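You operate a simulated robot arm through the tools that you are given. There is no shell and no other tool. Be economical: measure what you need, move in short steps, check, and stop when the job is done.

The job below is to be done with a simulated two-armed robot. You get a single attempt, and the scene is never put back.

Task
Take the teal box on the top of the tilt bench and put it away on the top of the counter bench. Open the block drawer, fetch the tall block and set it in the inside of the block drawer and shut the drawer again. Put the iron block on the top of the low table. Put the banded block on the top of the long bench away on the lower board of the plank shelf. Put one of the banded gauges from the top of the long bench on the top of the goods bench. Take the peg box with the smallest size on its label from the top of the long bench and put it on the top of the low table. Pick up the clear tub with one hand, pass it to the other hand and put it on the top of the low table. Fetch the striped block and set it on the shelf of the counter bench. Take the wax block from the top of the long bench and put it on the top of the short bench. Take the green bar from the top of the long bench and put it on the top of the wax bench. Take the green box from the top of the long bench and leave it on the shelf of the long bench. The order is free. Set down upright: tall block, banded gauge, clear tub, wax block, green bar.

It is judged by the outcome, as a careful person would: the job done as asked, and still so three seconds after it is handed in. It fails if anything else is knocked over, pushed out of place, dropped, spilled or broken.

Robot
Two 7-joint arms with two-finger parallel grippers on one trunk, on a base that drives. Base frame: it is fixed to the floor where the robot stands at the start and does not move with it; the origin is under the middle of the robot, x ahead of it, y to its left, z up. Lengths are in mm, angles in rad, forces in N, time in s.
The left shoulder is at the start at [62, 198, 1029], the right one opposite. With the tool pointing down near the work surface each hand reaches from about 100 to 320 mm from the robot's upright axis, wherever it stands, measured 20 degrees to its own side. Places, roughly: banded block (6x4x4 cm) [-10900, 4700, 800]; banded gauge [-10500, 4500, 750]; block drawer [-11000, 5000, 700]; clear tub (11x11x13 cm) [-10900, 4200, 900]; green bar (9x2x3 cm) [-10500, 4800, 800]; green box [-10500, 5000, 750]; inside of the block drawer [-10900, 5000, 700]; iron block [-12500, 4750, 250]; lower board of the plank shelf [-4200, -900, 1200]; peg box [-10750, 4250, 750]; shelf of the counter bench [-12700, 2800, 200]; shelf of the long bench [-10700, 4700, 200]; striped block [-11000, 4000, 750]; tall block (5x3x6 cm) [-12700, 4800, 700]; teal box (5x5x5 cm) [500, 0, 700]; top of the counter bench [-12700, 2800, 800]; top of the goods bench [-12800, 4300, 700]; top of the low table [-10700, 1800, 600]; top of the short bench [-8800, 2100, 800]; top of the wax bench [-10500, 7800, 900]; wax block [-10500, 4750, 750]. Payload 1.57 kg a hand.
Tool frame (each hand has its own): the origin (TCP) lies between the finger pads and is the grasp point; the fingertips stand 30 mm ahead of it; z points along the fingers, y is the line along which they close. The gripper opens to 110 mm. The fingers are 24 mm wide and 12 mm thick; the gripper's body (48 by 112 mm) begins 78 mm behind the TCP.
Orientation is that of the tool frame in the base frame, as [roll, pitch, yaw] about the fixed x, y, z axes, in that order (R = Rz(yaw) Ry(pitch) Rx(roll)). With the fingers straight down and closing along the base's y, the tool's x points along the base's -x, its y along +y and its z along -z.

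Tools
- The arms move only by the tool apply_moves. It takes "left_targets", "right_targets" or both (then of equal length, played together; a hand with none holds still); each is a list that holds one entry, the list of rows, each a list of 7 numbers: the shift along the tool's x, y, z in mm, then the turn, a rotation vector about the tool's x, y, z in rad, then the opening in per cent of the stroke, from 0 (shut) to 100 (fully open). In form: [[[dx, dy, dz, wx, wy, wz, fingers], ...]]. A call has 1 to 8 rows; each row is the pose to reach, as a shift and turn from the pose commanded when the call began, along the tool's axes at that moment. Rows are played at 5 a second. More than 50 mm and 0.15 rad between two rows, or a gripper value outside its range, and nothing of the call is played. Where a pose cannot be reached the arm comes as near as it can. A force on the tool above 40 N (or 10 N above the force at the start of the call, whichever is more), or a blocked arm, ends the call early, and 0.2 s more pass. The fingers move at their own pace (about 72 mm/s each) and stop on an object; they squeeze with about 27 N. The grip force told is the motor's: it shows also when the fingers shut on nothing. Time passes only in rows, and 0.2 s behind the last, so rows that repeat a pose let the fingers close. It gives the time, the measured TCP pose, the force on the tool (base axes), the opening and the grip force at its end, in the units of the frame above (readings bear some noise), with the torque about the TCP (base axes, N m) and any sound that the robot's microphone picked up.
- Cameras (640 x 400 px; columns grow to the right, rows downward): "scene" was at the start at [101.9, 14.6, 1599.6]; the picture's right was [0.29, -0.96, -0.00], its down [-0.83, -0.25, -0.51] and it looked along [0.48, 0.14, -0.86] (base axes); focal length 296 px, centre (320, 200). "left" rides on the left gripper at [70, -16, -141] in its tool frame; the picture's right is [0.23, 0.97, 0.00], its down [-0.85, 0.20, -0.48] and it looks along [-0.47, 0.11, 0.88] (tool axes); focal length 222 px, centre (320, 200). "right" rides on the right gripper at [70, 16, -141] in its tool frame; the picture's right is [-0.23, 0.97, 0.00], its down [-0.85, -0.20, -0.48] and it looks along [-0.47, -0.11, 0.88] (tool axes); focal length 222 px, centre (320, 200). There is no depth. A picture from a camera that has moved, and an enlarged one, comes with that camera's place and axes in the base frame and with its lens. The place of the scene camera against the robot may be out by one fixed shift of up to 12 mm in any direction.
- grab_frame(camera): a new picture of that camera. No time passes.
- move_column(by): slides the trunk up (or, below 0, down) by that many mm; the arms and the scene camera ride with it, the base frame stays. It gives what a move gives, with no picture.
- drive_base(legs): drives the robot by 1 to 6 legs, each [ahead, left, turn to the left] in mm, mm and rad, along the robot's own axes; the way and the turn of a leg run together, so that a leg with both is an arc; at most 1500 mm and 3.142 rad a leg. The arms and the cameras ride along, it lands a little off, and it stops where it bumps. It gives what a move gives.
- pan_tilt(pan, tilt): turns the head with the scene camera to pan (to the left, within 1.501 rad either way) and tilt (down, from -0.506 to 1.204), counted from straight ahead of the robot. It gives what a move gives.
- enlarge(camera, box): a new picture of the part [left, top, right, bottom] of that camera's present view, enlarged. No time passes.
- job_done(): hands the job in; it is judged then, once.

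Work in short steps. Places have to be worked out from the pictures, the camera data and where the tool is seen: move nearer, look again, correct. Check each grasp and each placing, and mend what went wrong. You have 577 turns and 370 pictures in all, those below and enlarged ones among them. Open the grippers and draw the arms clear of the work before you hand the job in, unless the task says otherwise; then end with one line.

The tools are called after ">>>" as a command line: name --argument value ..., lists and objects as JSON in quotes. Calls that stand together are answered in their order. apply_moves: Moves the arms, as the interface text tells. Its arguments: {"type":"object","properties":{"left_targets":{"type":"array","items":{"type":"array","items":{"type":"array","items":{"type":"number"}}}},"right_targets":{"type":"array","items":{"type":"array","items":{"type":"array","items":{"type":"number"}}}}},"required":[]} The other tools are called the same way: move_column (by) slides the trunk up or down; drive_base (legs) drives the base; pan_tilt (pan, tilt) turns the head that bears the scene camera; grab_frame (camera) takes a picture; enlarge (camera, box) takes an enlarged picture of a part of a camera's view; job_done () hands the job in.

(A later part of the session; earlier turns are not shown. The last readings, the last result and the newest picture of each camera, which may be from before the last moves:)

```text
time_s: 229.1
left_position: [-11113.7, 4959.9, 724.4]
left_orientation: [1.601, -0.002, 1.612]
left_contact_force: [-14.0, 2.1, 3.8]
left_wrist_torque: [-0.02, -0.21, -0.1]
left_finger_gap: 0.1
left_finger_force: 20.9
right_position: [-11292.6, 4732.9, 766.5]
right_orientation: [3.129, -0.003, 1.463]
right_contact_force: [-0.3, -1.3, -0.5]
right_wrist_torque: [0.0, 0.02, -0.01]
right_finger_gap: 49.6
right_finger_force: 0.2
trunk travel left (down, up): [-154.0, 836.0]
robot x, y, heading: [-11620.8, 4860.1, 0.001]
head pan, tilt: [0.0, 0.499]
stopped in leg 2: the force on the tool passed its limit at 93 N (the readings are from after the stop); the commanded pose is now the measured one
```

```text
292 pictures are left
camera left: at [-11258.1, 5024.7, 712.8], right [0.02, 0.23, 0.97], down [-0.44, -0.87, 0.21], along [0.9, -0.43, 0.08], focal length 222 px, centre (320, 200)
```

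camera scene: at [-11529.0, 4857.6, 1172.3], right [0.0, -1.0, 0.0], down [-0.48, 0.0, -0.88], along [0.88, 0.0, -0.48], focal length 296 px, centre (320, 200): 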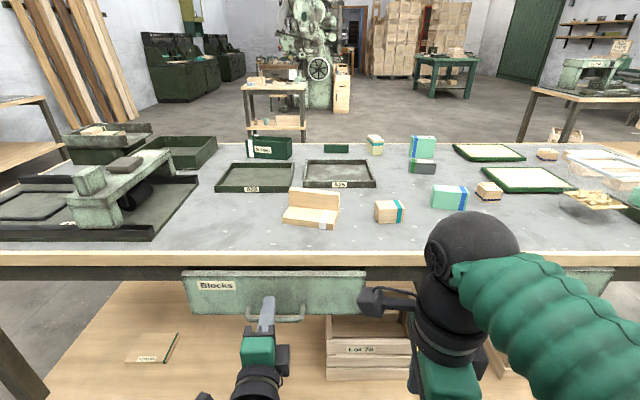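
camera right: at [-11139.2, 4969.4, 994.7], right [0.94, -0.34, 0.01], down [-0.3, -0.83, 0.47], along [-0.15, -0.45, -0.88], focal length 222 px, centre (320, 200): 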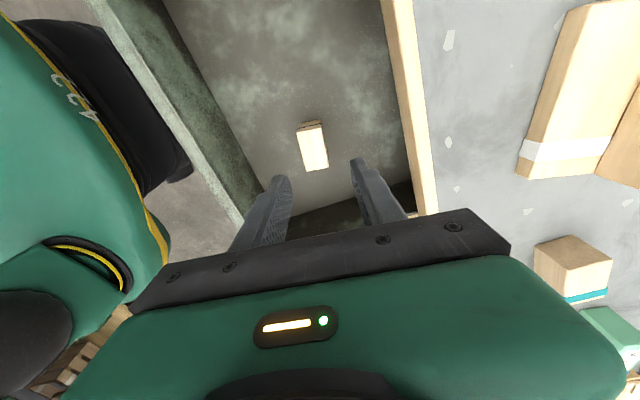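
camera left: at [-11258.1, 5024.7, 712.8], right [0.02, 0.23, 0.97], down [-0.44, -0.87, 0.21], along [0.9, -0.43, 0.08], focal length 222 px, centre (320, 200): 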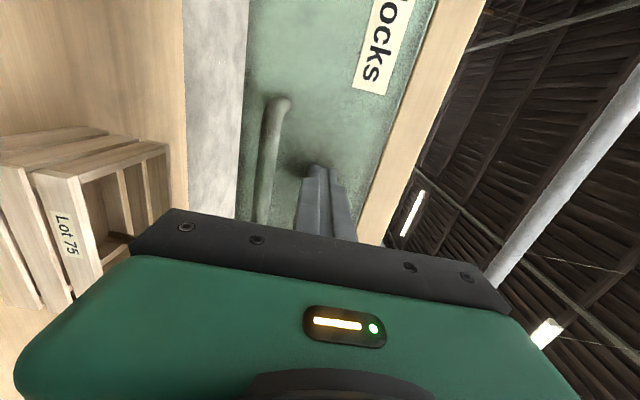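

The drawer is shut with the tall block inside. I back off, raise the column, and turn the left hand back to pointing down.

>>> drive_base --legs '[[-130, 0, 0]]'

>>> move_column --by 350

>>> apply_moves --left_targets '[[[0, 0, 0, 0.0804, 0.0804, -0.0804, 50], [0, 0, 0, 0.161, 0.161, -0.161, 100], [0, 0, 0, 0.241, 0.241, -0.241, 100], [0, 0, 0, 0.322, 0.322, -0.322, 100], [0, 0, 0, 0.402, 0.402, -0.402, 100], [0, 0, 0, 0.482, 0.482, -0.482, 100], [0, 0, 0, 0.563, 0.563, -0.563, 100], [0, 0, 0, 0.643, 0.643, -0.643, 100]]]'

>>> apply_moves --left_targets '[[[0, 0, 0, 0.0804, 0.0804, -0.0804, 100], [0, 0, 0, 0.161, 0.161, -0.161, 100], [0, 0, 0, 0.241, 0.241, -0.241, 100], [0, 0, 0, 0.322, 0.322, -0.322, 100], [0, 0, 0, 0.402, 0.402, -0.402, 100], [0, 0, 0, 0.482, 0.482, -0.482, 100], [0, 0, 0, 0.566, 0.566, -0.566, 100]]]'

```text
time_s: 230.4
left_position: [-11246.3, 4960.8, 723.7]
left_orientation: [1.603, -0.001, 1.614]
left_contact_force: [0.1, 0.2, 0.8]
left_wrist_torque: [0.02, 0.01, 0.01]
left_finger_gap: 0.0
left_finger_force: 21.1
right_position: [-11423.9, 4734.0, 766.3]
right_orientation: [3.132, -0.001, 1.467]
right_contact_force: [0.0, 0.0, -0.1]
right_wrist_torque: [0.01, -0.02, 0.01]
right_finger_gap: 49.3
right_finger_force: 0.0
trunk travel left (down, up): [-154.0, 836.0]
robot x, y, heading: [-11752.6, 4863.7, 0.004]
head pan, tilt: [0.0, 0.499]
```

```text
time_s: 233.8
left_position: [-11246.1, 4962.5, 1073.0]
left_orientation: [1.604, -0.002, 1.615]
left_contact_force: [-1.7, -0.5, 0.1]
left_wrist_torque: [-0.02, -0.02, -0.01]
left_finger_gap: 0.0
left_finger_force: 21.3
right_position: [-11424.8, 4733.4, 1115.9]
right_orientation: [3.129, -0.002, 1.466]
right_contact_force: [0.5, 0.5, 0.1]
right_wrist_torque: [0.0, -0.04, -0.02]
right_finger_gap: 49.7
right_finger_force: 0.1
trunk travel left (down, up): [-504.0, 486.0]
robot x, y, heading: [-11752.5, 4862.0, 0.005]
head pan, tilt: [0.0, 0.499]
```

```text
time_s: 235.6
left_position: [-11244.6, 4960.8, 1072.6]
left_orientation: [2.439, 0.311, 2.465]
left_contact_force: [0.3, 0.1, 0.2]
left_wrist_torque: [-0.02, -0.03, 0.0]
left_finger_gap: 110.2
left_finger_force: 0.1
right_position: [-11423.4, 4732.5, 1115.8]
right_orientation: [3.133, -0.001, 1.467]
right_contact_force: [0.3, -0.2, 0.3]
right_wrist_torque: [0.0, -0.01, -0.02]
right_finger_gap: 49.7
right_finger_force: 0.0
trunk travel left (down, up): [-504.0, 486.0]
robot x, y, heading: [-11755.2, 4860.5, 0.005]
head pan, tilt: [0.0, 0.499]
```

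```text
time_s: 237.2
left_position: [-11245.9, 4962.7, 1071.2]
left_orientation: [3.14, -0.037, -3.096]
left_contact_force: [-0.3, -0.3, 0.4]
left_wrist_torque: [-0.02, -0.01, 0.01]
left_finger_gap: 110.4
left_finger_force: 0.1
right_position: [-11422.6, 4734.1, 1115.7]
right_orientation: [3.134, -0.001, 1.465]
right_contact_force: [-0.7, -0.4, -0.4]
right_wrist_torque: [0.01, 0.01, -0.01]
right_finger_gap: 49.3
right_finger_force: 0.0
trunk travel left (down, up): [-504.0, 486.0]
robot x, y, heading: [-11753.6, 4862.3, 0.006]
head pan, tilt: [0.0, 0.499]
```

The left hand is down again. I tuck it in and strafe right to face the middle of the bench around y 4350.

>>> apply_moves --left_targets '[[[45, 0, 0, 0, -0.037, 0, 100], [90, 0, 0, 0, -0.037, 0, 100], [135, 0, 0, 0, -0.037, 0, 100], [160, 0, 0, 0, -0.037, 0, 100]]]'

>>> drive_base --legs '[[0, -480, -0.005]]'

>>> pan_tilt --pan 0.0 --tilt 0.6

>>> grab_frame --camera "scene"

```text
time_s: 238.2
left_position: [-11405.4, 4956.4, 1077.5]
left_orientation: [3.141, 0.005, -3.098]
left_contact_force: [0.2, 0.9, 0.5]
left_wrist_torque: [0.03, -0.04, -0.01]
left_finger_gap: 110.0
left_finger_force: 0.1
right_position: [-11424.5, 4733.9, 1117.4]
right_orientation: [3.132, -0.002, 1.466]
right_contact_force: [0.4, -0.9, 0.0]
right_wrist_torque: [0.01, 0.0, 0.03]
right_finger_gap: 49.5
right_finger_force: 0.0
trunk travel left (down, up): [-504.0, 486.0]
robot x, y, heading: [-11753.1, 4862.6, 0.009]
head pan, tilt: [0.0, 0.499]
```

```text
time_s: 241.1
left_position: [-11403.2, 4471.6, 1077.7]
left_orientation: [3.14, 0.003, -3.112]
left_contact_force: [-0.4, 0.1, 0.2]
left_wrist_torque: [-0.04, -0.01, -0.03]
left_finger_gap: 110.0
left_finger_force: 0.0
right_position: [-11425.1, 4249.0, 1116.4]
right_orientation: [3.131, 0.001, 1.452]
right_contact_force: [-0.6, 1.2, -0.3]
right_wrist_torque: [-0.02, 0.05, 0.01]
right_finger_gap: 49.5
right_finger_force: 0.0
trunk travel left (down, up): [-504.0, 486.0]
robot x, y, heading: [-11753.7, 4379.9, -0.012]
head pan, tilt: [0.0, 0.499]
```

```text
time_s: 241.8
left_position: [-11403.5, 4469.4, 1076.7]
left_orientation: [3.14, 0.003, -3.111]
left_contact_force: [0.0, 0.1, 0.6]
left_wrist_torque: [-0.01, 0.02, -0.01]
left_finger_gap: 110.0
left_finger_force: 0.0
right_position: [-11426.0, 4246.5, 1116.8]
right_orientation: [3.13, 0.001, 1.451]
right_contact_force: [-0.6, 0.0, -0.1]
right_wrist_torque: [-0.01, 0.0, 0.01]
right_finger_gap: 49.7
right_finger_force: 0.0
trunk travel left (down, up): [-504.0, 486.0]
robot x, y, heading: [-11754.2, 4377.5, -0.013]
head pan, tilt: [0.0, 0.6]
```

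```text
291 pictures are left
camera scene: at [-11630.0, 4375.4, 1513.4], right [-0.01, -1.0, 0.0], down [-0.57, 0.0, -0.82], along [0.82, -0.01, -0.57], focal length 296 px, centre (320, 200)
```

scene: 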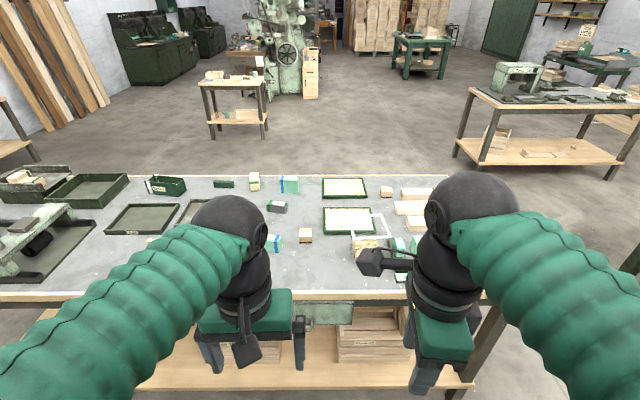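

>>> enlarge --camera "scene" --box '[230, 165, 400, 285]'

>>> grab_frame --camera "left"

```text
3.33 times, centred on (315, 225) of scene
camera zoom: at [-11630.0, 4375.4, 1513.4], right [-0.01, -1.0, 0.0], down [-0.57, 0.0, -0.82], along [0.82, -0.01, -0.57], focal length 988 px, centre (337, 117)
```

zoom: 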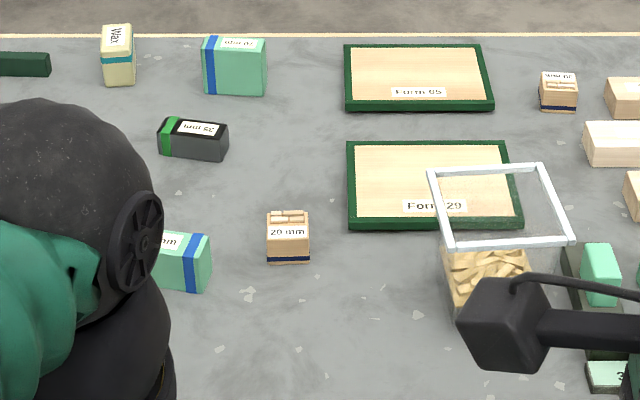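

```text
289 pictures are left
camera left: at [-11472.8, 4451.4, 1218.7], right [-0.26, 0.97, 0.0], down [0.85, 0.22, 0.48], along [0.47, 0.12, -0.88], focal length 222 px, centre (320, 200)
```

left: 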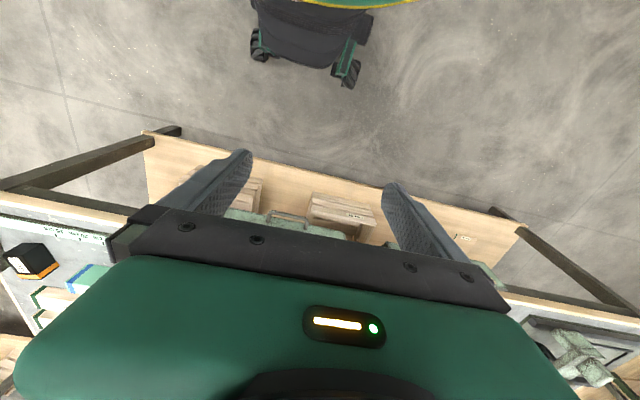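

I see the "Wax" block, peg boxes, and two mint/blue gauges. I drive closer (hands stay high) for a better look at the labels.

>>> drive_base --legs '[[330, 0, 0.012]]'

>>> pan_tilt --pan 0.0 --tilt 0.75

>>> enlarge --camera "scene" --box '[220, 130, 420, 270]'

>>> grab_frame --camera "right"

>>> grab_frame --camera "left"

```text
time_s: 244.0
left_position: [-11073.4, 4472.7, 1078.4]
left_orientation: [3.138, 0.002, -3.097]
left_contact_force: [-0.1, -0.5, 0.1]
left_wrist_torque: [0.0, -0.01, -0.01]
left_finger_gap: 110.0
left_finger_force: 0.0
right_position: [-11093.5, 4249.8, 1117.0]
right_orientation: [3.133, -0.001, 1.469]
right_contact_force: [0.5, 0.8, 0.7]
right_wrist_torque: [-0.03, 0.02, 0.01]
right_finger_gap: 49.3
right_finger_force: 0.0
trunk travel left (down, up): [-504.0, 486.0]
robot x, y, heading: [-11424.1, 4374.9, 0.004]
head pan, tilt: [0.0, 0.6]
```

```text
time_s: 244.7
left_position: [-11073.6, 4473.1, 1077.5]
left_orientation: [3.138, 0.002, -3.096]
left_contact_force: [-0.6, 0.2, 0.3]
left_wrist_torque: [0.02, 0.01, -0.01]
left_finger_gap: 110.1
left_finger_force: 0.2
right_position: [-11093.3, 4250.0, 1116.4]
right_orientation: [3.132, -0.002, 1.468]
right_contact_force: [0.9, -0.2, 0.2]
right_wrist_torque: [0.02, 0.03, 0.01]
right_finger_gap: 49.4
right_finger_force: 0.1
trunk travel left (down, up): [-504.0, 486.0]
robot x, y, heading: [-11425.6, 4377.9, 0.0]
head pan, tilt: [0.0, 0.75]
```

```text
2.86 times, centred on (320, 200) of scene
camera zoom: at [-11304.2, 4373.9, 1500.5], right [0.01, -1.0, 0.0], down [-0.68, 0.0, -0.73], along [0.73, 0.01, -0.68], focal length 847 px, centre (320, 200)
```

zoom: 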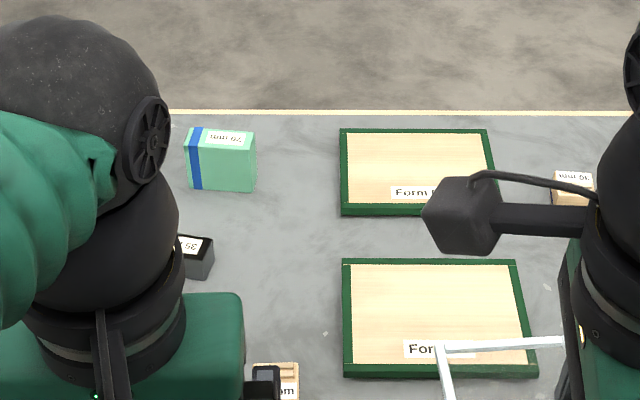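

```text
287 pictures are left
camera right: at [-11070.1, 4317.6, 1258.6], right [0.95, -0.33, 0.01], down [-0.29, -0.83, 0.48], along [-0.15, -0.45, -0.88], focal length 222 px, centre (320, 200)
```

right: 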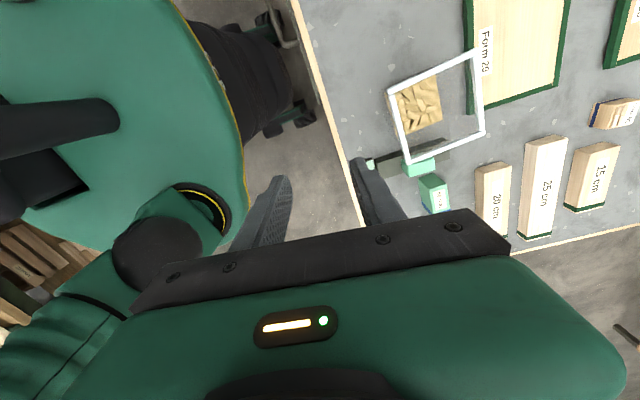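

```text
286 pictures are left
camera left: at [-11142.5, 4452.9, 1218.6], right [-0.27, 0.96, 0.0], down [0.84, 0.24, 0.48], along [0.46, 0.13, -0.88], focal length 222 px, centre (320, 200)
```

left: 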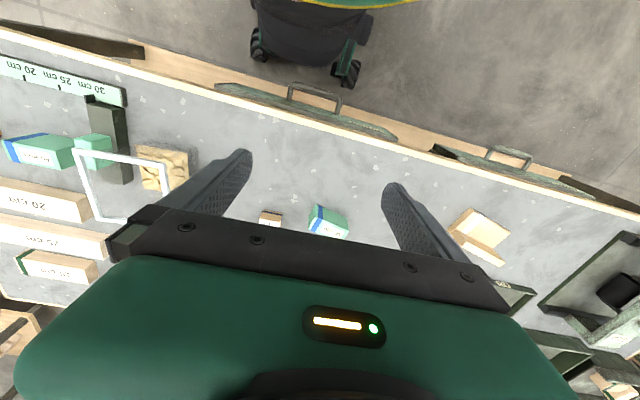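

I extend the left hand over the bench to read the labels with its camera.

>>> apply_moves --left_targets '[[[-40, -10, 0, 0, 0, 0, 100], [-80, -20, 0, 0, 0, 0, 100], [-120, -30, 0, 0, 0, 0, 100], [-160, -40, 0, 0, 0, 0, 100]]]'

>>> grab_frame --camera "left"

>>> enlarge --camera "scene" --box '[370, 150, 480, 230]'

```text
time_s: 245.7
left_position: [-10909.1, 4438.0, 1076.8]
left_orientation: [3.138, 0.0, -3.095]
left_contact_force: [0.8, -0.3, -0.7]
left_wrist_torque: [-0.02, 0.04, -0.01]
left_finger_gap: 109.7
left_finger_force: 0.0
right_position: [-11089.5, 4248.9, 1115.7]
right_orientation: [3.136, -0.001, 1.467]
right_contact_force: [0.7, 0.6, -1.0]
right_wrist_torque: [-0.01, 0.04, 0.0]
right_finger_gap: 49.4
right_finger_force: 0.1
trunk travel left (down, up): [-504.0, 486.0]
robot x, y, heading: [-11423.9, 4376.1, 0.004]
head pan, tilt: [0.0, 0.75]
```

```text
285 pictures are left
camera left: at [-10977.3, 4418.4, 1219.4], right [-0.27, 0.96, 0.0], down [0.85, 0.24, 0.48], along [0.46, 0.13, -0.88], focal length 222 px, centre (320, 200)
```

left: 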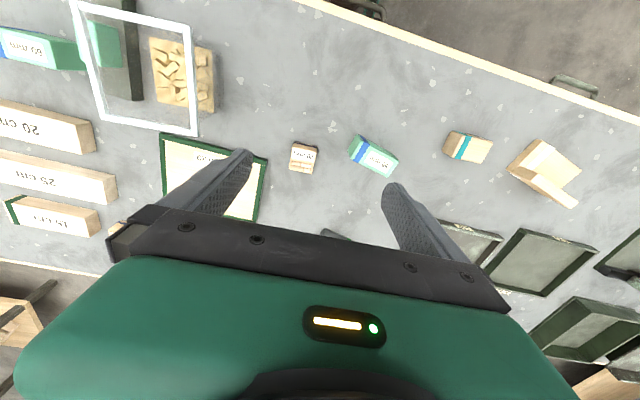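

```text
5.00 times, centred on (425, 190) of scene
camera zoom: at [-11300.1, 4373.1, 1500.1], right [0.01, -1.0, 0.0], down [-0.69, 0.0, -0.73], along [0.73, 0.01, -0.69], focal length 1482 px, centre (-205, 250)
```

zoom: 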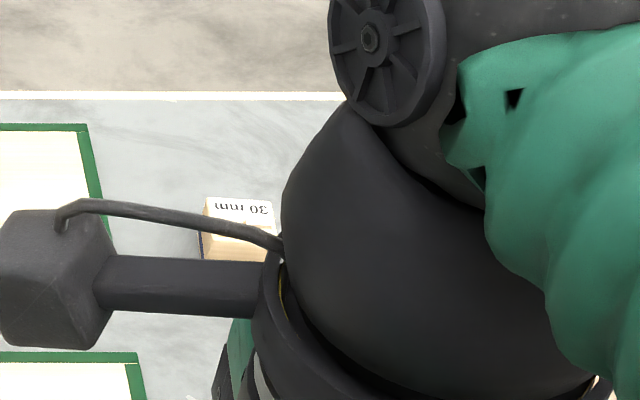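

>>> enlarge --camera "left" --box '[260, 110, 420, 210]'

>>> enlarge --camera "left" --box '[0, 0, 230, 145]'

```text
4.00 times, centred on (340, 160) of left
camera zoom: at [-10977.3, 4418.4, 1219.4], right [-0.27, 0.96, 0.0], down [0.85, 0.24, 0.48], along [0.46, 0.13, -0.88], focal length 888 px, centre (240, 360)
```

zoom: 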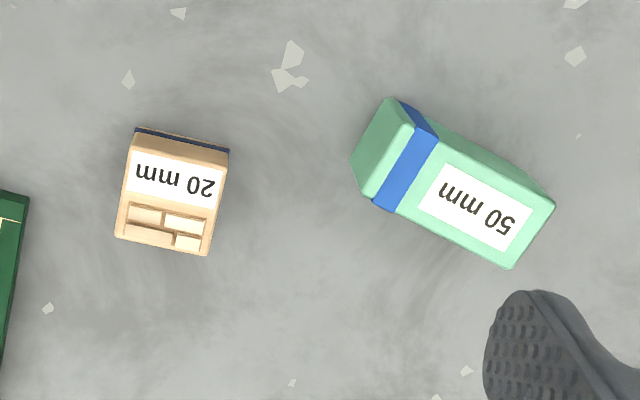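

```text
2.76 times, centred on (115, 72) of left
camera zoom: at [-10977.3, 4418.4, 1219.4], right [-0.27, 0.96, 0.0], down [0.85, 0.24, 0.48], along [0.46, 0.13, -0.88], focal length 613 px, centre (886, 552)
```

zoom: 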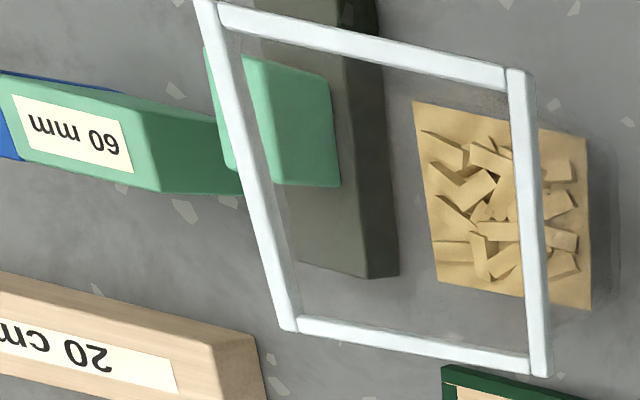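

The 20 mm peg box and a 50 mm banded gauge are confirmed (bench top ≈ z 745). The right hand is nearly aligned for the 50 mm gauge at about [-10875, 4568]; I shift the base so it comes within its reach.

>>> drive_base --legs '[[75, 200, 0]]'

>>> apply_moves --right_targets '[[[0, 40, 0, 0, 0, 0.06, 75], [0, 80, 0, 0, 0, 0.12, 75], [0, 120, 0, 0, 0, 0.18, 75], [0, 125, 0, 0, 0, 0.18, 75]]]'

>>> grab_frame --camera "right"

```text
time_s: 247.3
left_position: [-10838.9, 4632.8, 1079.2]
left_orientation: [3.134, 0.003, -3.096]
left_contact_force: [-0.4, 0.4, 0.2]
left_wrist_torque: [0.0, 0.01, -0.03]
left_finger_gap: 109.8
left_finger_force: 0.1
right_position: [-11019.3, 4444.8, 1114.9]
right_orientation: [3.134, -0.008, 1.468]
right_contact_force: [0.2, -0.9, -0.8]
right_wrist_torque: [0.05, -0.02, -0.04]
right_finger_gap: 49.6
right_finger_force: 0.0
trunk travel left (down, up): [-504.0, 486.0]
robot x, y, heading: [-11349.7, 4575.6, 0.009]
head pan, tilt: [0.0, 0.75]
```

```text
time_s: 248.3
left_position: [-10839.6, 4639.6, 1079.0]
left_orientation: [3.139, 0.003, -3.096]
left_contact_force: [-0.5, 1.4, -0.2]
left_wrist_torque: [-0.04, 0.02, -0.01]
left_finger_gap: 110.1
left_finger_force: 0.0
right_position: [-10896.0, 4438.2, 1119.1]
right_orientation: [3.13, -0.003, 1.288]
right_contact_force: [-0.7, 0.9, 0.6]
right_wrist_torque: [-0.02, -0.01, 0.01]
right_finger_gap: 82.5
right_finger_force: 0.1
trunk travel left (down, up): [-504.0, 486.0]
robot x, y, heading: [-11346.8, 4578.6, 0.008]
head pan, tilt: [0.0, 0.75]
```

```text
281 pictures are left
camera right: at [-10861.8, 4502.0, 1260.6], right [0.87, -0.49, 0.01], down [-0.44, -0.77, 0.47], along [-0.23, -0.42, -0.88], focal length 222 px, centre (320, 200)
```

right: 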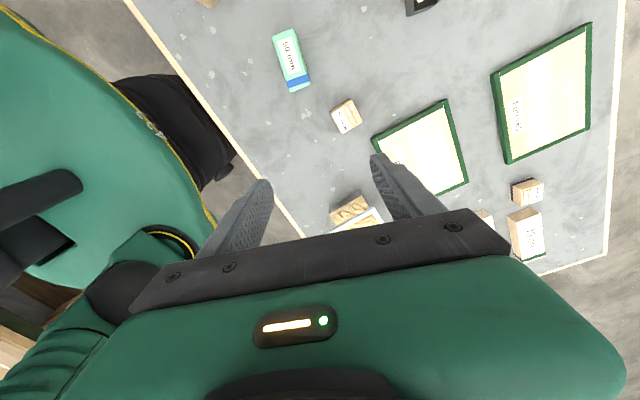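

The gauge is at about [-10882, 4558]; I strafe 120 mm left to bring the right hand over it.

>>> drive_base --legs '[[0, 120, 0]]'

>>> move_column --by -180

>>> grab_frame --camera "right"

```text
time_s: 249.5
left_position: [-10839.9, 4736.9, 1079.3]
left_orientation: [3.126, 0.002, -3.101]
left_contact_force: [0.6, -1.2, -0.4]
left_wrist_torque: [0.12, -0.02, 0.02]
left_finger_gap: 109.9
left_finger_force: 0.0
right_position: [-10896.1, 4537.7, 1116.5]
right_orientation: [3.136, -0.017, 1.283]
right_contact_force: [-0.4, -1.0, -0.4]
right_wrist_torque: [0.06, 0.01, -0.03]
right_finger_gap: 82.6
right_finger_force: 0.0
trunk travel left (down, up): [-504.0, 486.0]
robot x, y, heading: [-11353.3, 4691.1, 0.009]
head pan, tilt: [0.0, 0.75]
```

```text
time_s: 251.5
left_position: [-10840.0, 4753.6, 900.4]
left_orientation: [3.141, 0.005, -3.104]
left_contact_force: [-0.7, 0.1, 1.4]
left_wrist_torque: [0.02, -0.05, 0.01]
left_finger_gap: 109.9
left_finger_force: 0.0
right_position: [-10897.4, 4552.2, 938.8]
right_orientation: [3.133, -0.002, 1.283]
right_contact_force: [0.5, -0.4, 0.5]
right_wrist_torque: [0.02, -0.01, 0.06]
right_finger_gap: 82.6
right_finger_force: 0.0
trunk travel left (down, up): [-324.0, 666.0]
robot x, y, heading: [-11349.8, 4690.4, 0.003]
head pan, tilt: [0.0, 0.75]
```

```text
280 pictures are left
camera right: at [-10863.9, 4615.4, 1081.0], right [0.87, -0.49, 0.01], down [-0.44, -0.76, 0.47], along [-0.23, -0.42, -0.88], focal length 222 px, centre (320, 200)
```

right: 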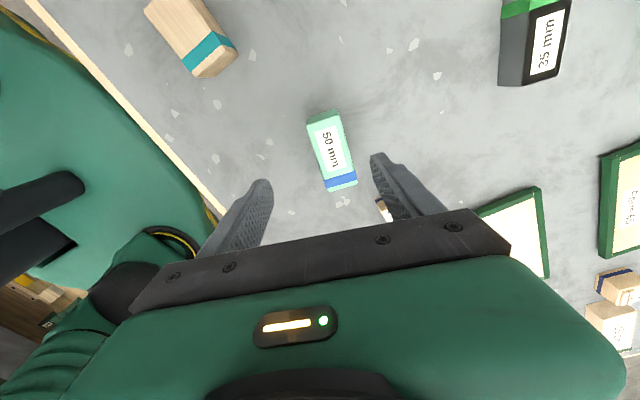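

The gauge centre is about [-10890, 4530], well aligned. I correct 19/13 mm and lower the right arm partway.

>>> apply_moves --right_targets '[[[-10, 7, 20, 0, 0, 0, 75], [-19, 13, 60, 0, 0, 0, 75], [-19, 13, 100, 0, 0, 0, 75], [-19, 13, 115, 0, 0, 0, 75], [-19, 13, 115, 0, 0, 0, 75]]]'

>>> grab_frame --camera "right"

```text
time_s: 252.7
left_position: [-10843.0, 4756.4, 901.7]
left_orientation: [-3.138, 0.008, -3.102]
left_contact_force: [0.0, 0.6, -0.1]
left_wrist_torque: [-0.02, 0.01, -0.04]
left_finger_gap: 110.0
left_finger_force: 0.1
right_position: [-10889.6, 4536.5, 830.9]
right_orientation: [3.125, -0.002, 1.282]
right_contact_force: [1.0, -4.2, 39.6]
right_wrist_torque: [0.28, 1.8, 0.17]
right_finger_gap: 80.0
right_finger_force: 0.0
trunk travel left (down, up): [-324.0, 666.0]
robot x, y, heading: [-11351.0, 4691.7, 0.009]
head pan, tilt: [0.0, 0.75]
```

```text
279 pictures are left
camera right: at [-10857.4, 4599.2, 973.2], right [0.87, -0.49, 0.02], down [-0.44, -0.76, 0.47], along [-0.22, -0.42, -0.88], focal length 222 px, centre (320, 200)
```

right: 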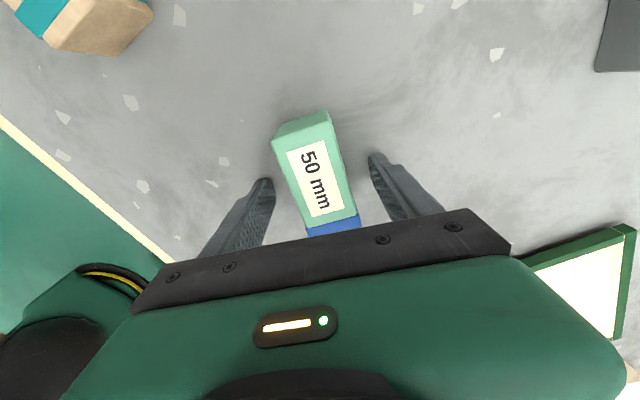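

The fingertip touched: the bench top is at z≈800, so the gauge stands 800–845. I lift 6 mm, shift 12 mm along it, and close.

>>> apply_moves --right_targets '[[[0, 0, -6, 0, 0, 0, 75], [12, 2, -6, 0, 0, 0, 75], [12, 2, -6, 0, 0, 0, 0], [12, 2, -6, 0, 0, 0, 0], [12, 2, -6, 0, 0, 0, 0], [12, 2, -6, 0, 0, 0, 0]]]'

>>> grab_frame --camera "right"

```text
time_s: 254.1
left_position: [-10840.3, 4756.3, 899.5]
left_orientation: [-3.139, 0.004, -3.102]
left_contact_force: [-0.5, -0.1, 0.3]
left_wrist_torque: [-0.01, -0.02, 0.01]
left_finger_gap: 110.2
left_finger_force: 0.1
right_position: [-10883.6, 4546.2, 830.6]
right_orientation: [3.131, 0.0, 1.282]
right_contact_force: [-0.1, 0.4, -0.2]
right_wrist_torque: [0.06, -0.03, -0.01]
right_finger_gap: 35.8
right_finger_force: 27.0
trunk travel left (down, up): [-324.0, 666.0]
robot x, y, heading: [-11351.0, 4695.4, 0.008]
head pan, tilt: [0.0, 0.75]
```

```text
278 pictures are left
camera right: at [-10850.1, 4608.8, 973.2], right [0.87, -0.49, 0.01], down [-0.44, -0.76, 0.48], along [-0.23, -0.42, -0.88], focal length 222 px, centre (320, 200)
```

right: 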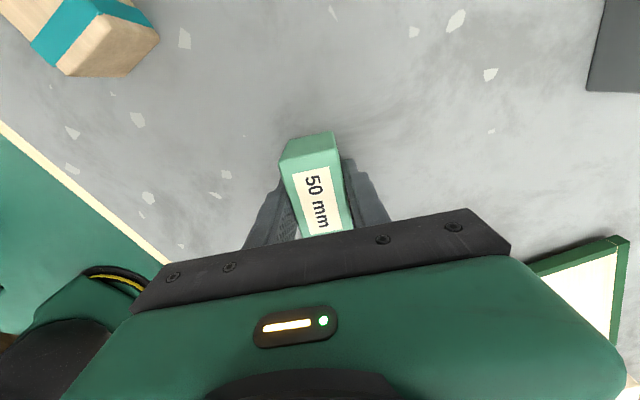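

The gauge is held (35.8 mm). I lift it gently.

>>> apply_moves --right_targets '[[[0, 0, -5, 0, 0, 0, 0], [0, 0, -15, 0, 0, 0, 0], [0, 0, -30, 0, 0, 0, 0], [0, 0, -50, 0, 0, 0, 0], [0, 0, -75, 0, 0, 0, 0], [0, 0, -100, 0, 0, 0, 0]]]'

>>> move_column --by 180

>>> grab_frame --camera "right"

```text
time_s: 255.5
left_position: [-10840.1, 4754.5, 898.9]
left_orientation: [-3.14, 0.003, -3.102]
left_contact_force: [0.7, 1.0, 0.7]
left_wrist_torque: [-0.03, -0.01, -0.04]
left_finger_gap: 109.9
left_finger_force: 0.1
right_position: [-10886.5, 4544.6, 931.3]
right_orientation: [3.133, 0.001, 1.283]
right_contact_force: [-0.1, 0.6, -3.5]
right_wrist_torque: [0.01, -0.04, -0.02]
right_finger_gap: 35.6
right_finger_force: 27.3
trunk travel left (down, up): [-324.0, 666.0]
robot x, y, heading: [-11350.1, 4692.7, 0.005]
head pan, tilt: [0.0, 0.75]
```

```text
time_s: 257.5
left_position: [-10839.6, 4754.9, 1079.6]
left_orientation: [-3.14, 0.003, -3.101]
left_contact_force: [-0.7, 0.5, 0.0]
left_wrist_torque: [-0.01, 0.0, 0.01]
left_finger_gap: 110.0
left_finger_force: 0.1
right_position: [-10886.4, 4545.2, 1111.1]
right_orientation: [3.133, 0.0, 1.283]
right_contact_force: [-1.2, -0.1, -3.7]
right_wrist_torque: [0.01, 0.0, 0.02]
right_finger_gap: 35.6
right_finger_force: 27.2
trunk travel left (down, up): [-504.0, 486.0]
robot x, y, heading: [-11351.4, 4691.8, 0.012]
head pan, tilt: [0.0, 0.75]
```

```text
277 pictures are left
camera right: at [-10851.7, 4608.0, 1253.4], right [0.87, -0.49, 0.01], down [-0.44, -0.76, 0.48], along [-0.23, -0.42, -0.88], focal length 222 px, centre (320, 200)
```

right: 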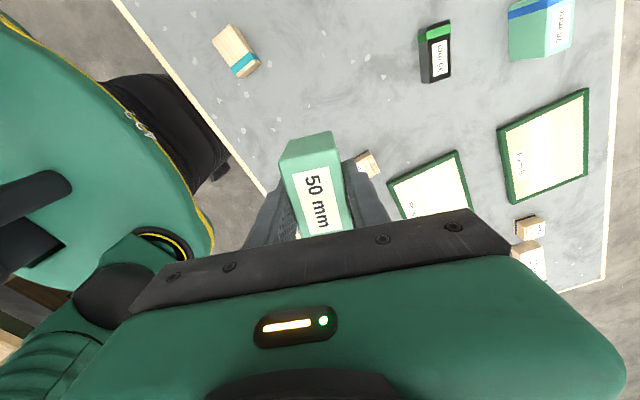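

The gauge is secure. With the left hand free, I also fetch the 20 mm peg box at about [-10855, 4421] on the same trip; I strafe right so the left hand is over it.

>>> drive_base --legs '[[0, -350, -0.01]]'

>>> grab_frame --camera "left"

```text
time_s: 259.8
left_position: [-10840.2, 4400.2, 1079.3]
left_orientation: [-3.136, 0.004, -3.114]
left_contact_force: [0.2, 0.6, -0.5]
left_wrist_torque: [0.01, 0.0, 0.0]
left_finger_gap: 110.0
left_finger_force: 0.0
right_position: [-10888.4, 4190.2, 1111.4]
right_orientation: [3.128, 0.003, 1.27]
right_contact_force: [0.2, -0.1, -4.2]
right_wrist_torque: [-0.01, 0.01, 0.02]
right_finger_gap: 35.8
right_finger_force: 27.2
trunk travel left (down, up): [-504.0, 486.0]
robot x, y, heading: [-11350.7, 4340.5, -0.003]
head pan, tilt: [0.0, 0.75]
```

```text
276 pictures are left
camera left: at [-10908.9, 4382.0, 1221.5], right [-0.25, 0.97, -0.01], down [0.85, 0.22, 0.48], along [0.47, 0.12, -0.88], focal length 222 px, centre (320, 200)
```

left: 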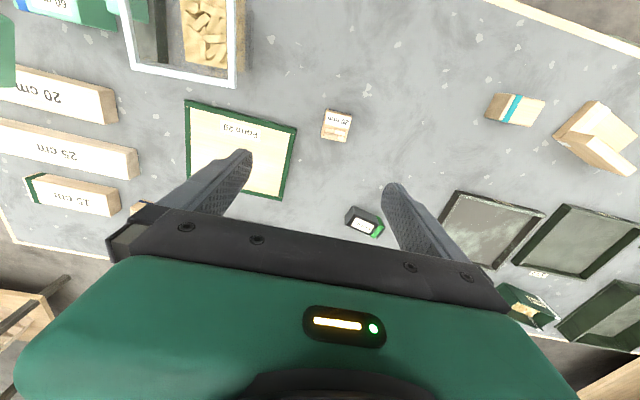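

The peg box is at about [-10849, 4426]. I align and lower the left arm to z≈890.

>>> apply_moves --left_targets '[[[4, 13, 20, 0, 0, -0.05, 75], [8, 26, 50, 0, 0, -0.1, 75], [8, 26, 95, 0, 0, -0.1, 75], [8, 26, 140, 0, 0, -0.1, 75], [8, 26, 185, 0, 0, -0.1, 75], [8, 26, 185, 0, 0, -0.1, 75]]]'

>>> grab_frame --camera "left"

```text
time_s: 261.2
left_position: [-10851.2, 4423.4, 891.9]
left_orientation: [-3.137, 0.008, -3.016]
left_contact_force: [-0.4, 0.7, -1.0]
left_wrist_torque: [-0.04, 0.0, -0.02]
left_finger_gap: 82.3
left_finger_force: 0.1
right_position: [-10890.8, 4187.4, 1112.3]
right_orientation: [3.129, -0.001, 1.27]
right_contact_force: [-0.6, -0.3, -4.2]
right_wrist_torque: [0.02, 0.02, 0.0]
right_finger_gap: 35.8
right_finger_force: 26.6
trunk travel left (down, up): [-504.0, 486.0]
robot x, y, heading: [-11350.3, 4340.2, -0.002]
head pan, tilt: [0.0, 0.75]
```

```text
275 pictures are left
camera left: at [-10917.4, 4399.1, 1032.6], right [-0.35, 0.94, 0.0], down [0.82, 0.31, 0.48], along [0.45, 0.17, -0.88], focal length 222 px, centre (320, 200)
```

left: 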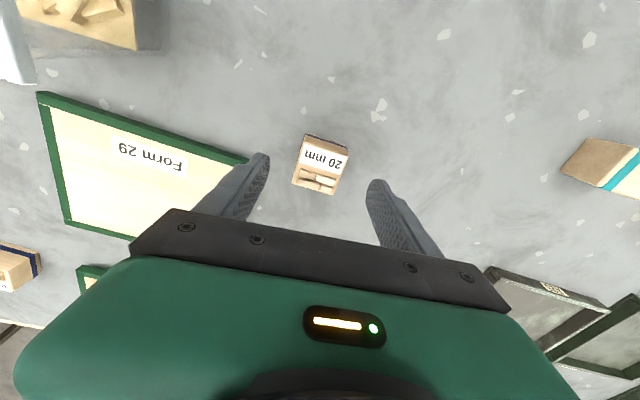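

Centred and aligned; I narrow the opening to clear the form board and descend to z≈835, then close.

>>> apply_moves --left_targets '[[[0, 0, 0, 0, 0, 0, 58], [0, 0, 20, 0, 0, 0, 58], [0, 0, 40, 0, 0, 0, 58], [0, 0, 55, 0, 0, 0, 58], [0, 0, 55, 0, 0, 0, 58]]]'

>>> apply_moves --left_targets '[[[0, 0, 0, 0, 0, 0, 0], [0, 0, 0, 0, 0, 0, 0], [0, 0, 0, 0, 0, 0, 0], [0, 0, 0, 0, 0, 0, 0]]]'

>>> grab_frame --camera "left"

```text
time_s: 262.4
left_position: [-10847.1, 4421.6, 839.5]
left_orientation: [-3.138, 0.006, -3.015]
left_contact_force: [0.1, 0.5, -0.2]
left_wrist_torque: [-0.03, -0.04, 0.01]
left_finger_gap: 63.9
left_finger_force: 0.1
right_position: [-10889.7, 4187.6, 1111.5]
right_orientation: [3.131, -0.002, 1.272]
right_contact_force: [0.2, -0.4, -2.8]
right_wrist_torque: [0.03, 0.01, -0.01]
right_finger_gap: 35.6
right_finger_force: 27.2
trunk travel left (down, up): [-504.0, 486.0]
robot x, y, heading: [-11346.6, 4343.3, -0.003]
head pan, tilt: [0.0, 0.75]
```

```text
time_s: 263.4
left_position: [-10847.6, 4421.5, 838.8]
left_orientation: [-3.141, 0.006, -3.013]
left_contact_force: [-0.6, 0.0, 0.4]
left_wrist_torque: [-0.04, 0.01, 0.01]
left_finger_gap: 43.0
left_finger_force: 26.7
right_position: [-10889.8, 4186.9, 1111.6]
right_orientation: [3.13, -0.001, 1.27]
right_contact_force: [-0.3, -0.4, -3.4]
right_wrist_torque: [0.03, -0.01, 0.0]
right_finger_gap: 35.9
right_finger_force: 27.2
trunk travel left (down, up): [-504.0, 486.0]
robot x, y, heading: [-11351.8, 4340.6, -0.003]
head pan, tilt: [0.0, 0.75]
```

```text
274 pictures are left
camera left: at [-10914.9, 4397.0, 980.9], right [-0.35, 0.94, 0.0], down [0.82, 0.31, 0.48], along [0.45, 0.17, -0.88], focal length 222 px, centre (320, 200)
```

left: 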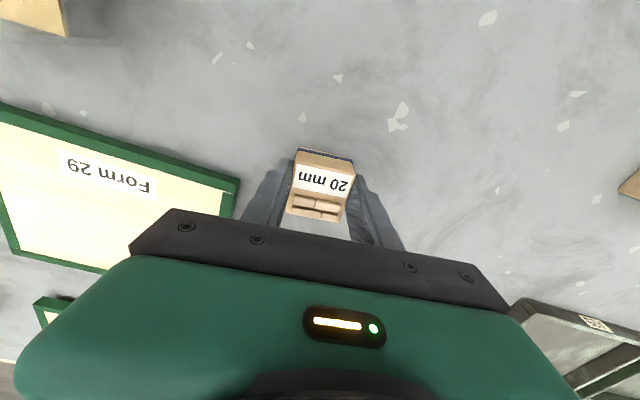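

The peg box is gripped at 43 mm. I lift it slowly.

>>> apply_moves --left_targets '[[[0, 0, -5, 0, 0, 0, 0], [0, 0, -15, 0, 0, 0, 0], [0, 0, -35, 0, 0, 0, 0], [0, 0, -65, 0, 0, 0, 0], [0, 0, -100, 0, 0, 0, 0], [0, 0, -140, 0, 0, 0, 0], [0, 0, -180, 0, 0, 0, 0], [20, 0, -220, 0, 0, 0, 0]]]'

>>> grab_frame --camera "left"

```text
time_s: 265.2
left_position: [-10870.1, 4420.6, 1063.0]
left_orientation: [-3.138, 0.008, -3.016]
left_contact_force: [0.2, 0.2, -1.4]
left_wrist_torque: [0.01, -0.04, 0.01]
left_finger_gap: 43.5
left_finger_force: 26.8
right_position: [-10891.3, 4186.7, 1114.1]
right_orientation: [3.126, -0.002, 1.271]
right_contact_force: [0.0, -0.1, -3.8]
right_wrist_torque: [0.02, -0.03, 0.0]
right_finger_gap: 35.8
right_finger_force: 27.0
trunk travel left (down, up): [-504.0, 486.0]
robot x, y, heading: [-11348.5, 4341.9, -0.008]
head pan, tilt: [0.0, 0.75]
```

```text
273 pictures are left
camera left: at [-10938.6, 4396.4, 1203.8], right [-0.35, 0.94, 0.0], down [0.82, 0.31, 0.48], along [0.46, 0.16, -0.88], focal length 222 px, centre (320, 200)
```

left: 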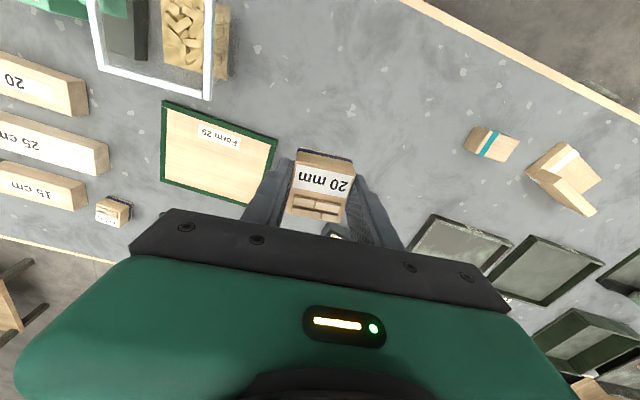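

Both objects are secure. I tuck both hands in, back up, turn around, and come up to the goods bench as before.

>>> apply_moves --left_targets '[[[35, 4, 0, 0, 0, 0, 0], [70, 8, 0, 0, 0, 0, 0], [105, 12, 0, 0, 0, 0, 0], [129, 16, 0, 0, 0, 0, 0]]]' --right_targets '[[[-9, -30, 0, 0, 0, 0, 0], [-18, -60, 0, 0, 0, 0, 0], [-27, -90, 0, 0, 0, 0, 0], [-35, -115, 0, 0, 0, 0, 0]]]'

>>> drive_base --legs '[[-380, 0, 0], [0, 240, 0], [0, 0, 3.14]]'

>>> grab_frame --camera "scene"

```text
time_s: 266.2
left_position: [-11001.7, 4419.3, 1062.7]
left_orientation: [-3.138, 0.01, -3.015]
left_contact_force: [-0.6, -0.8, -0.6]
left_wrist_torque: [0.0, -0.04, -0.02]
left_finger_gap: 43.3
left_finger_force: 27.1
right_position: [-11012.2, 4187.3, 1110.8]
right_orientation: [3.126, -0.001, 1.273]
right_contact_force: [-1.2, 0.9, -3.9]
right_wrist_torque: [0.04, -0.02, 0.02]
right_finger_gap: 35.8
right_finger_force: 26.7
trunk travel left (down, up): [-504.0, 486.0]
robot x, y, heading: [-11349.9, 4342.0, -0.007]
head pan, tilt: [0.0, 0.75]
```

```text
time_s: 277.2
left_position: [-12091.6, 4524.4, 1061.5]
left_orientation: [-3.138, 0.005, 0.074]
left_contact_force: [0.4, 0.1, -0.7]
left_wrist_torque: [-0.01, 0.02, 0.0]
left_finger_gap: 43.2
left_finger_force: 27.0
right_position: [-12069.3, 4755.6, 1110.7]
right_orientation: [3.129, 0.001, -1.923]
right_contact_force: [0.7, 1.0, -3.5]
right_wrist_torque: [-0.02, -0.02, 0.01]
right_finger_gap: 35.8
right_finger_force: 26.6
trunk travel left (down, up): [-504.0, 486.0]
robot x, y, heading: [-11737.1, 4582.2, 3.084]
head pan, tilt: [0.0, 0.75]
```

```text
272 pictures are left
camera scene: at [-11845.4, 4586.1, 1500.5], right [0.06, 1.0, 0.0], down [0.68, -0.04, -0.73], along [-0.73, 0.04, -0.68], focal length 296 px, centre (320, 200)
```

scene: 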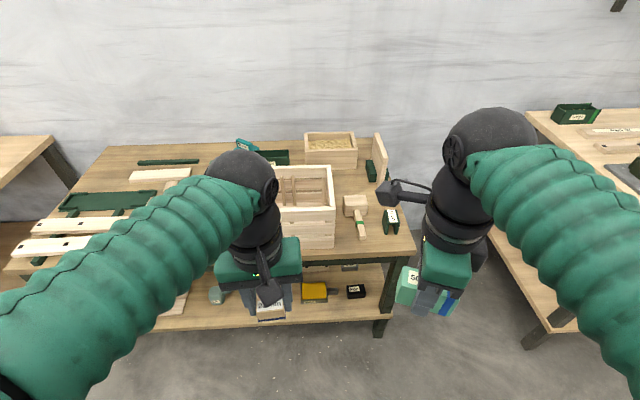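

I drive forward to the bench, squaring my heading.

>>> drive_base --legs '[[0, 0, 0.057], [385, 0, 0]]'

>>> apply_moves --right_targets '[[[15, 40, 0, 0, 0, 0, 0], [30, 80, 0, 0, 0, 0, 0], [45, 120, 0, 0, 0, 0, 0], [58, 160, 0, 0, 0, 0, 0], [68, 200, 0, 0, 0, 0, 0], [68, 240, 0, 0, 0, 0, 0]]]'

>>> grab_frame --camera "right"

```text
time_s: 280.1
left_position: [-12466.9, 4506.4, 1059.7]
left_orientation: [-3.138, 0.006, 0.128]
left_contact_force: [-0.1, 0.2, -0.3]
left_wrist_torque: [-0.03, -0.03, -0.01]
left_finger_gap: 43.5
left_finger_force: 26.7
right_position: [-12457.3, 4739.2, 1110.4]
right_orientation: [3.129, 0.001, -1.869]
right_contact_force: [0.0, 0.1, -4.1]
right_wrist_torque: [-0.02, 0.01, 0.0]
right_finger_gap: 35.7
right_finger_force: 26.8
trunk travel left (down, up): [-504.0, 486.0]
robot x, y, heading: [-12110.7, 4585.3, 3.138]
head pan, tilt: [0.0, 0.75]
```

```text
time_s: 281.4
left_position: [-12470.0, 4506.6, 1059.6]
left_orientation: [-3.139, 0.001, 0.128]
left_contact_force: [-0.1, -0.8, -2.1]
left_wrist_torque: [-0.02, -0.02, -0.01]
left_finger_gap: 43.1
left_finger_force: 26.9
right_position: [-12696.8, 4744.3, 1111.7]
right_orientation: [3.136, 0.001, -1.869]
right_contact_force: [-0.9, 0.2, -3.6]
right_wrist_torque: [-0.03, 0.0, -0.01]
right_finger_gap: 35.7
right_finger_force: 27.2
right hand out of reach, approached as far as the arm can: row 6
trunk travel left (down, up): [-504.0, 486.0]
robot x, y, heading: [-12113.3, 4587.3, 3.136]
head pan, tilt: [0.0, 0.75]
```

```text
271 pictures are left
camera right: at [-12732.0, 4682.2, 1254.3], right [-0.86, 0.5, 0.01], down [0.45, 0.76, 0.48], along [0.24, 0.42, -0.88], focal length 222 px, centre (320, 200)
```

right: 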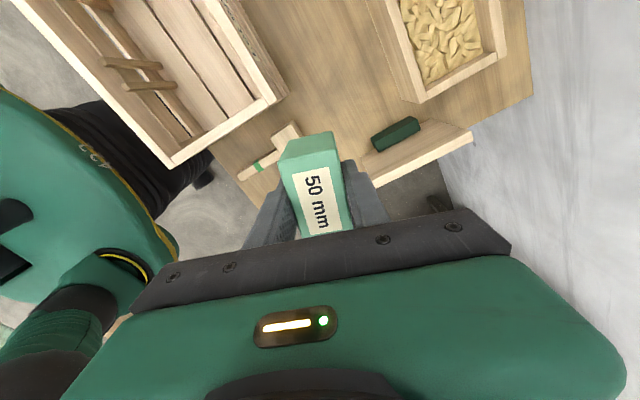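

Reach is limited at this height, so I raise the left hand clear and lower the column.

>>> apply_moves --left_targets '[[[15, 0, -40, 0, 0, 0, 0], [30, 0, -80, 0, 0, 0, 0], [45, 0, -120, 0, 0, 0, 0], [60, 0, -150, 0, 0, 0, 0]]]'

```text
time_s: 282.4
left_position: [-12404.7, 4515.1, 1211.6]
left_orientation: [-3.14, 0.005, 0.129]
left_contact_force: [-0.3, 0.2, -1.0]
left_wrist_torque: [0.0, 0.01, 0.02]
left_finger_gap: 43.0
left_finger_force: 26.5
right_position: [-12693.8, 4742.7, 1114.4]
right_orientation: [3.129, -0.002, -1.87]
right_contact_force: [0.2, 0.2, -3.6]
right_wrist_torque: [-0.02, -0.01, 0.0]
right_finger_gap: 35.7
right_finger_force: 26.6
trunk travel left (down, up): [-504.0, 486.0]
robot x, y, heading: [-12113.3, 4586.8, 3.135]
head pan, tilt: [0.0, 0.75]
```

>>> move_column --by -220

>>> grab_frame --camera "right"

```text
time_s: 284.8
left_position: [-12404.5, 4514.0, 989.9]
left_orientation: [-3.138, 0.006, 0.128]
left_contact_force: [-0.6, 0.0, -1.3]
left_wrist_torque: [0.01, -0.01, 0.0]
left_finger_gap: 43.0
left_finger_force: 27.2
right_position: [-12693.6, 4743.7, 894.9]
right_orientation: [3.128, -0.004, -1.87]
right_contact_force: [0.2, 0.6, -3.8]
right_wrist_torque: [-0.05, -0.01, -0.02]
right_finger_gap: 35.8
right_finger_force: 26.8
trunk travel left (down, up): [-284.0, 706.0]
robot x, y, heading: [-12115.7, 4584.7, 3.138]
head pan, tilt: [0.0, 0.75]
```

```text
270 pictures are left
camera right: at [-12727.1, 4681.1, 1037.2], right [-0.86, 0.5, 0.01], down [0.45, 0.76, 0.47], along [0.23, 0.42, -0.88], focal length 222 px, centre (320, 200)
```

right: 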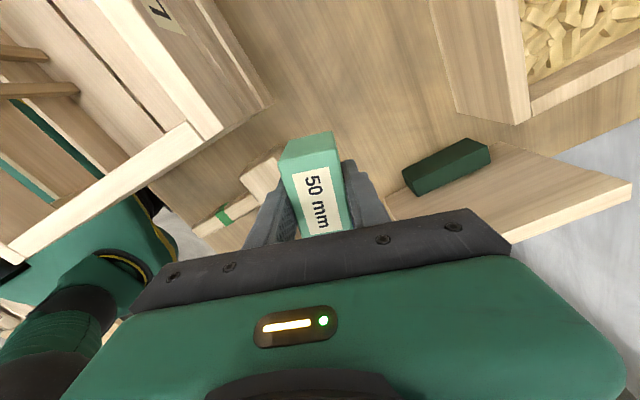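

I move 31 mm further back, away from the mallet, and square the gauge, then lower partway.

>>> apply_moves --right_targets '[[[-1, 16, 0, 0, 0, -0.1, 0], [-2, 33, 0, 0, 0, -0.2, 0], [-2, 33, 0, 0, 0, -0.3, 0], [-2, 33, 40, 0, 0, -0.3, 0], [-2, 33, 85, 0, 0, -0.3, 0], [-2, 33, 85, 0, 0, -0.3, 0]]]'

>>> grab_frame --camera "right"

```text
time_s: 286.2
left_position: [-12403.8, 4514.4, 990.6]
left_orientation: [-3.138, 0.006, 0.128]
left_contact_force: [0.2, 0.3, -0.4]
left_wrist_torque: [0.02, -0.03, 0.03]
left_finger_gap: 43.0
left_finger_force: 27.0
right_position: [-12729.8, 4753.9, 833.3]
right_orientation: [3.129, 0.002, -1.569]
right_contact_force: [0.6, -0.2, -4.1]
right_wrist_torque: [0.01, -0.02, -0.02]
right_finger_gap: 35.8
right_finger_force: 27.2
right hand out of reach, approached as far as the arm can: row 1, 2, 3, 4, 5, 6
trunk travel left (down, up): [-284.0, 706.0]
robot x, y, heading: [-12114.1, 4585.0, 3.135]
head pan, tilt: [0.0, 0.75]
```

```text
269 pictures are left
camera right: at [-12744.4, 4684.1, 975.2], right [-0.97, 0.23, 0.01], down [0.2, 0.85, 0.48], along [0.1, 0.47, -0.88], focal length 222 px, centre (320, 200)
```

right: 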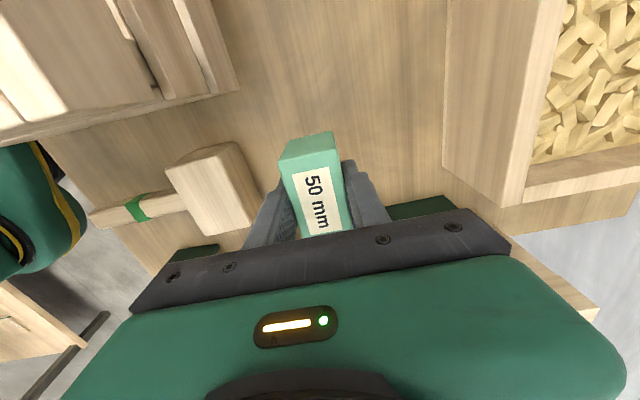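

Position is right but at the edge of reach. I drive 15 mm nearer, lower the column 35 mm, then step down.

>>> drive_base --legs '[[15, 0, 0]]'

>>> move_column --by -35

>>> apply_moves --right_targets '[[[0, -10, 15, 0, 0, 0, 0], [0, -15, 25, 0, 0, 0, 0], [0, -15, 32, 0, 0, 0, 0], [0, -15, 39, 0, 0, 0, 0], [0, -15, 46, 0, 0, 0, 0], [0, -15, 53, 0, 0, 0, 0]]]'

```text
time_s: 286.9
left_position: [-12420.2, 4514.9, 989.3]
left_orientation: [-3.141, 0.004, 0.126]
left_contact_force: [-1.0, 0.5, -1.5]
left_wrist_torque: [0.0, 0.0, 0.0]
left_finger_gap: 43.1
left_finger_force: 27.6
right_position: [-12744.9, 4753.6, 831.8]
right_orientation: [3.128, 0.004, -1.569]
right_contact_force: [-1.2, 0.5, -3.7]
right_wrist_torque: [-0.03, -0.02, -0.02]
right_finger_gap: 35.5
right_finger_force: 26.9
trunk travel left (down, up): [-284.0, 706.0]
robot x, y, heading: [-12127.7, 4585.2, 3.139]
head pan, tilt: [0.0, 0.75]
```

```text
time_s: 287.7
left_position: [-12419.5, 4515.5, 955.8]
left_orientation: [-3.138, 0.007, 0.127]
left_contact_force: [-0.1, -0.4, -0.9]
left_wrist_torque: [0.03, -0.01, -0.01]
left_finger_gap: 43.1
left_finger_force: 26.8
right_position: [-12745.0, 4755.7, 799.2]
right_orientation: [3.126, 0.004, -1.569]
right_contact_force: [0.2, 0.6, -3.1]
right_wrist_torque: [-0.05, 0.0, -0.01]
right_finger_gap: 35.9
right_finger_force: 27.9
trunk travel left (down, up): [-249.0, 741.0]
robot x, y, heading: [-12128.0, 4588.3, 3.135]
head pan, tilt: [0.0, 0.75]
```

```text
time_s: 289.1
left_position: [-12417.6, 4515.2, 956.3]
left_orientation: [-3.139, 0.006, 0.127]
left_contact_force: [0.7, 0.2, -0.5]
left_wrist_torque: [0.01, 0.01, 0.03]
left_finger_gap: 43.2
left_finger_force: 26.8
right_position: [-12759.5, 4752.1, 760.7]
right_orientation: [3.13, 0.004, -1.57]
right_contact_force: [0.1, -1.1, -4.1]
right_wrist_torque: [-0.01, 0.02, -0.02]
right_finger_gap: 35.7
right_finger_force: 27.0
right hand out of reach, approached as far as the arm can: row 1, 2, 3, 4, 5, 6
trunk travel left (down, up): [-249.0, 741.0]
robot x, y, heading: [-12128.6, 4579.9, 3.135]
head pan, tilt: [0.0, 0.75]
```

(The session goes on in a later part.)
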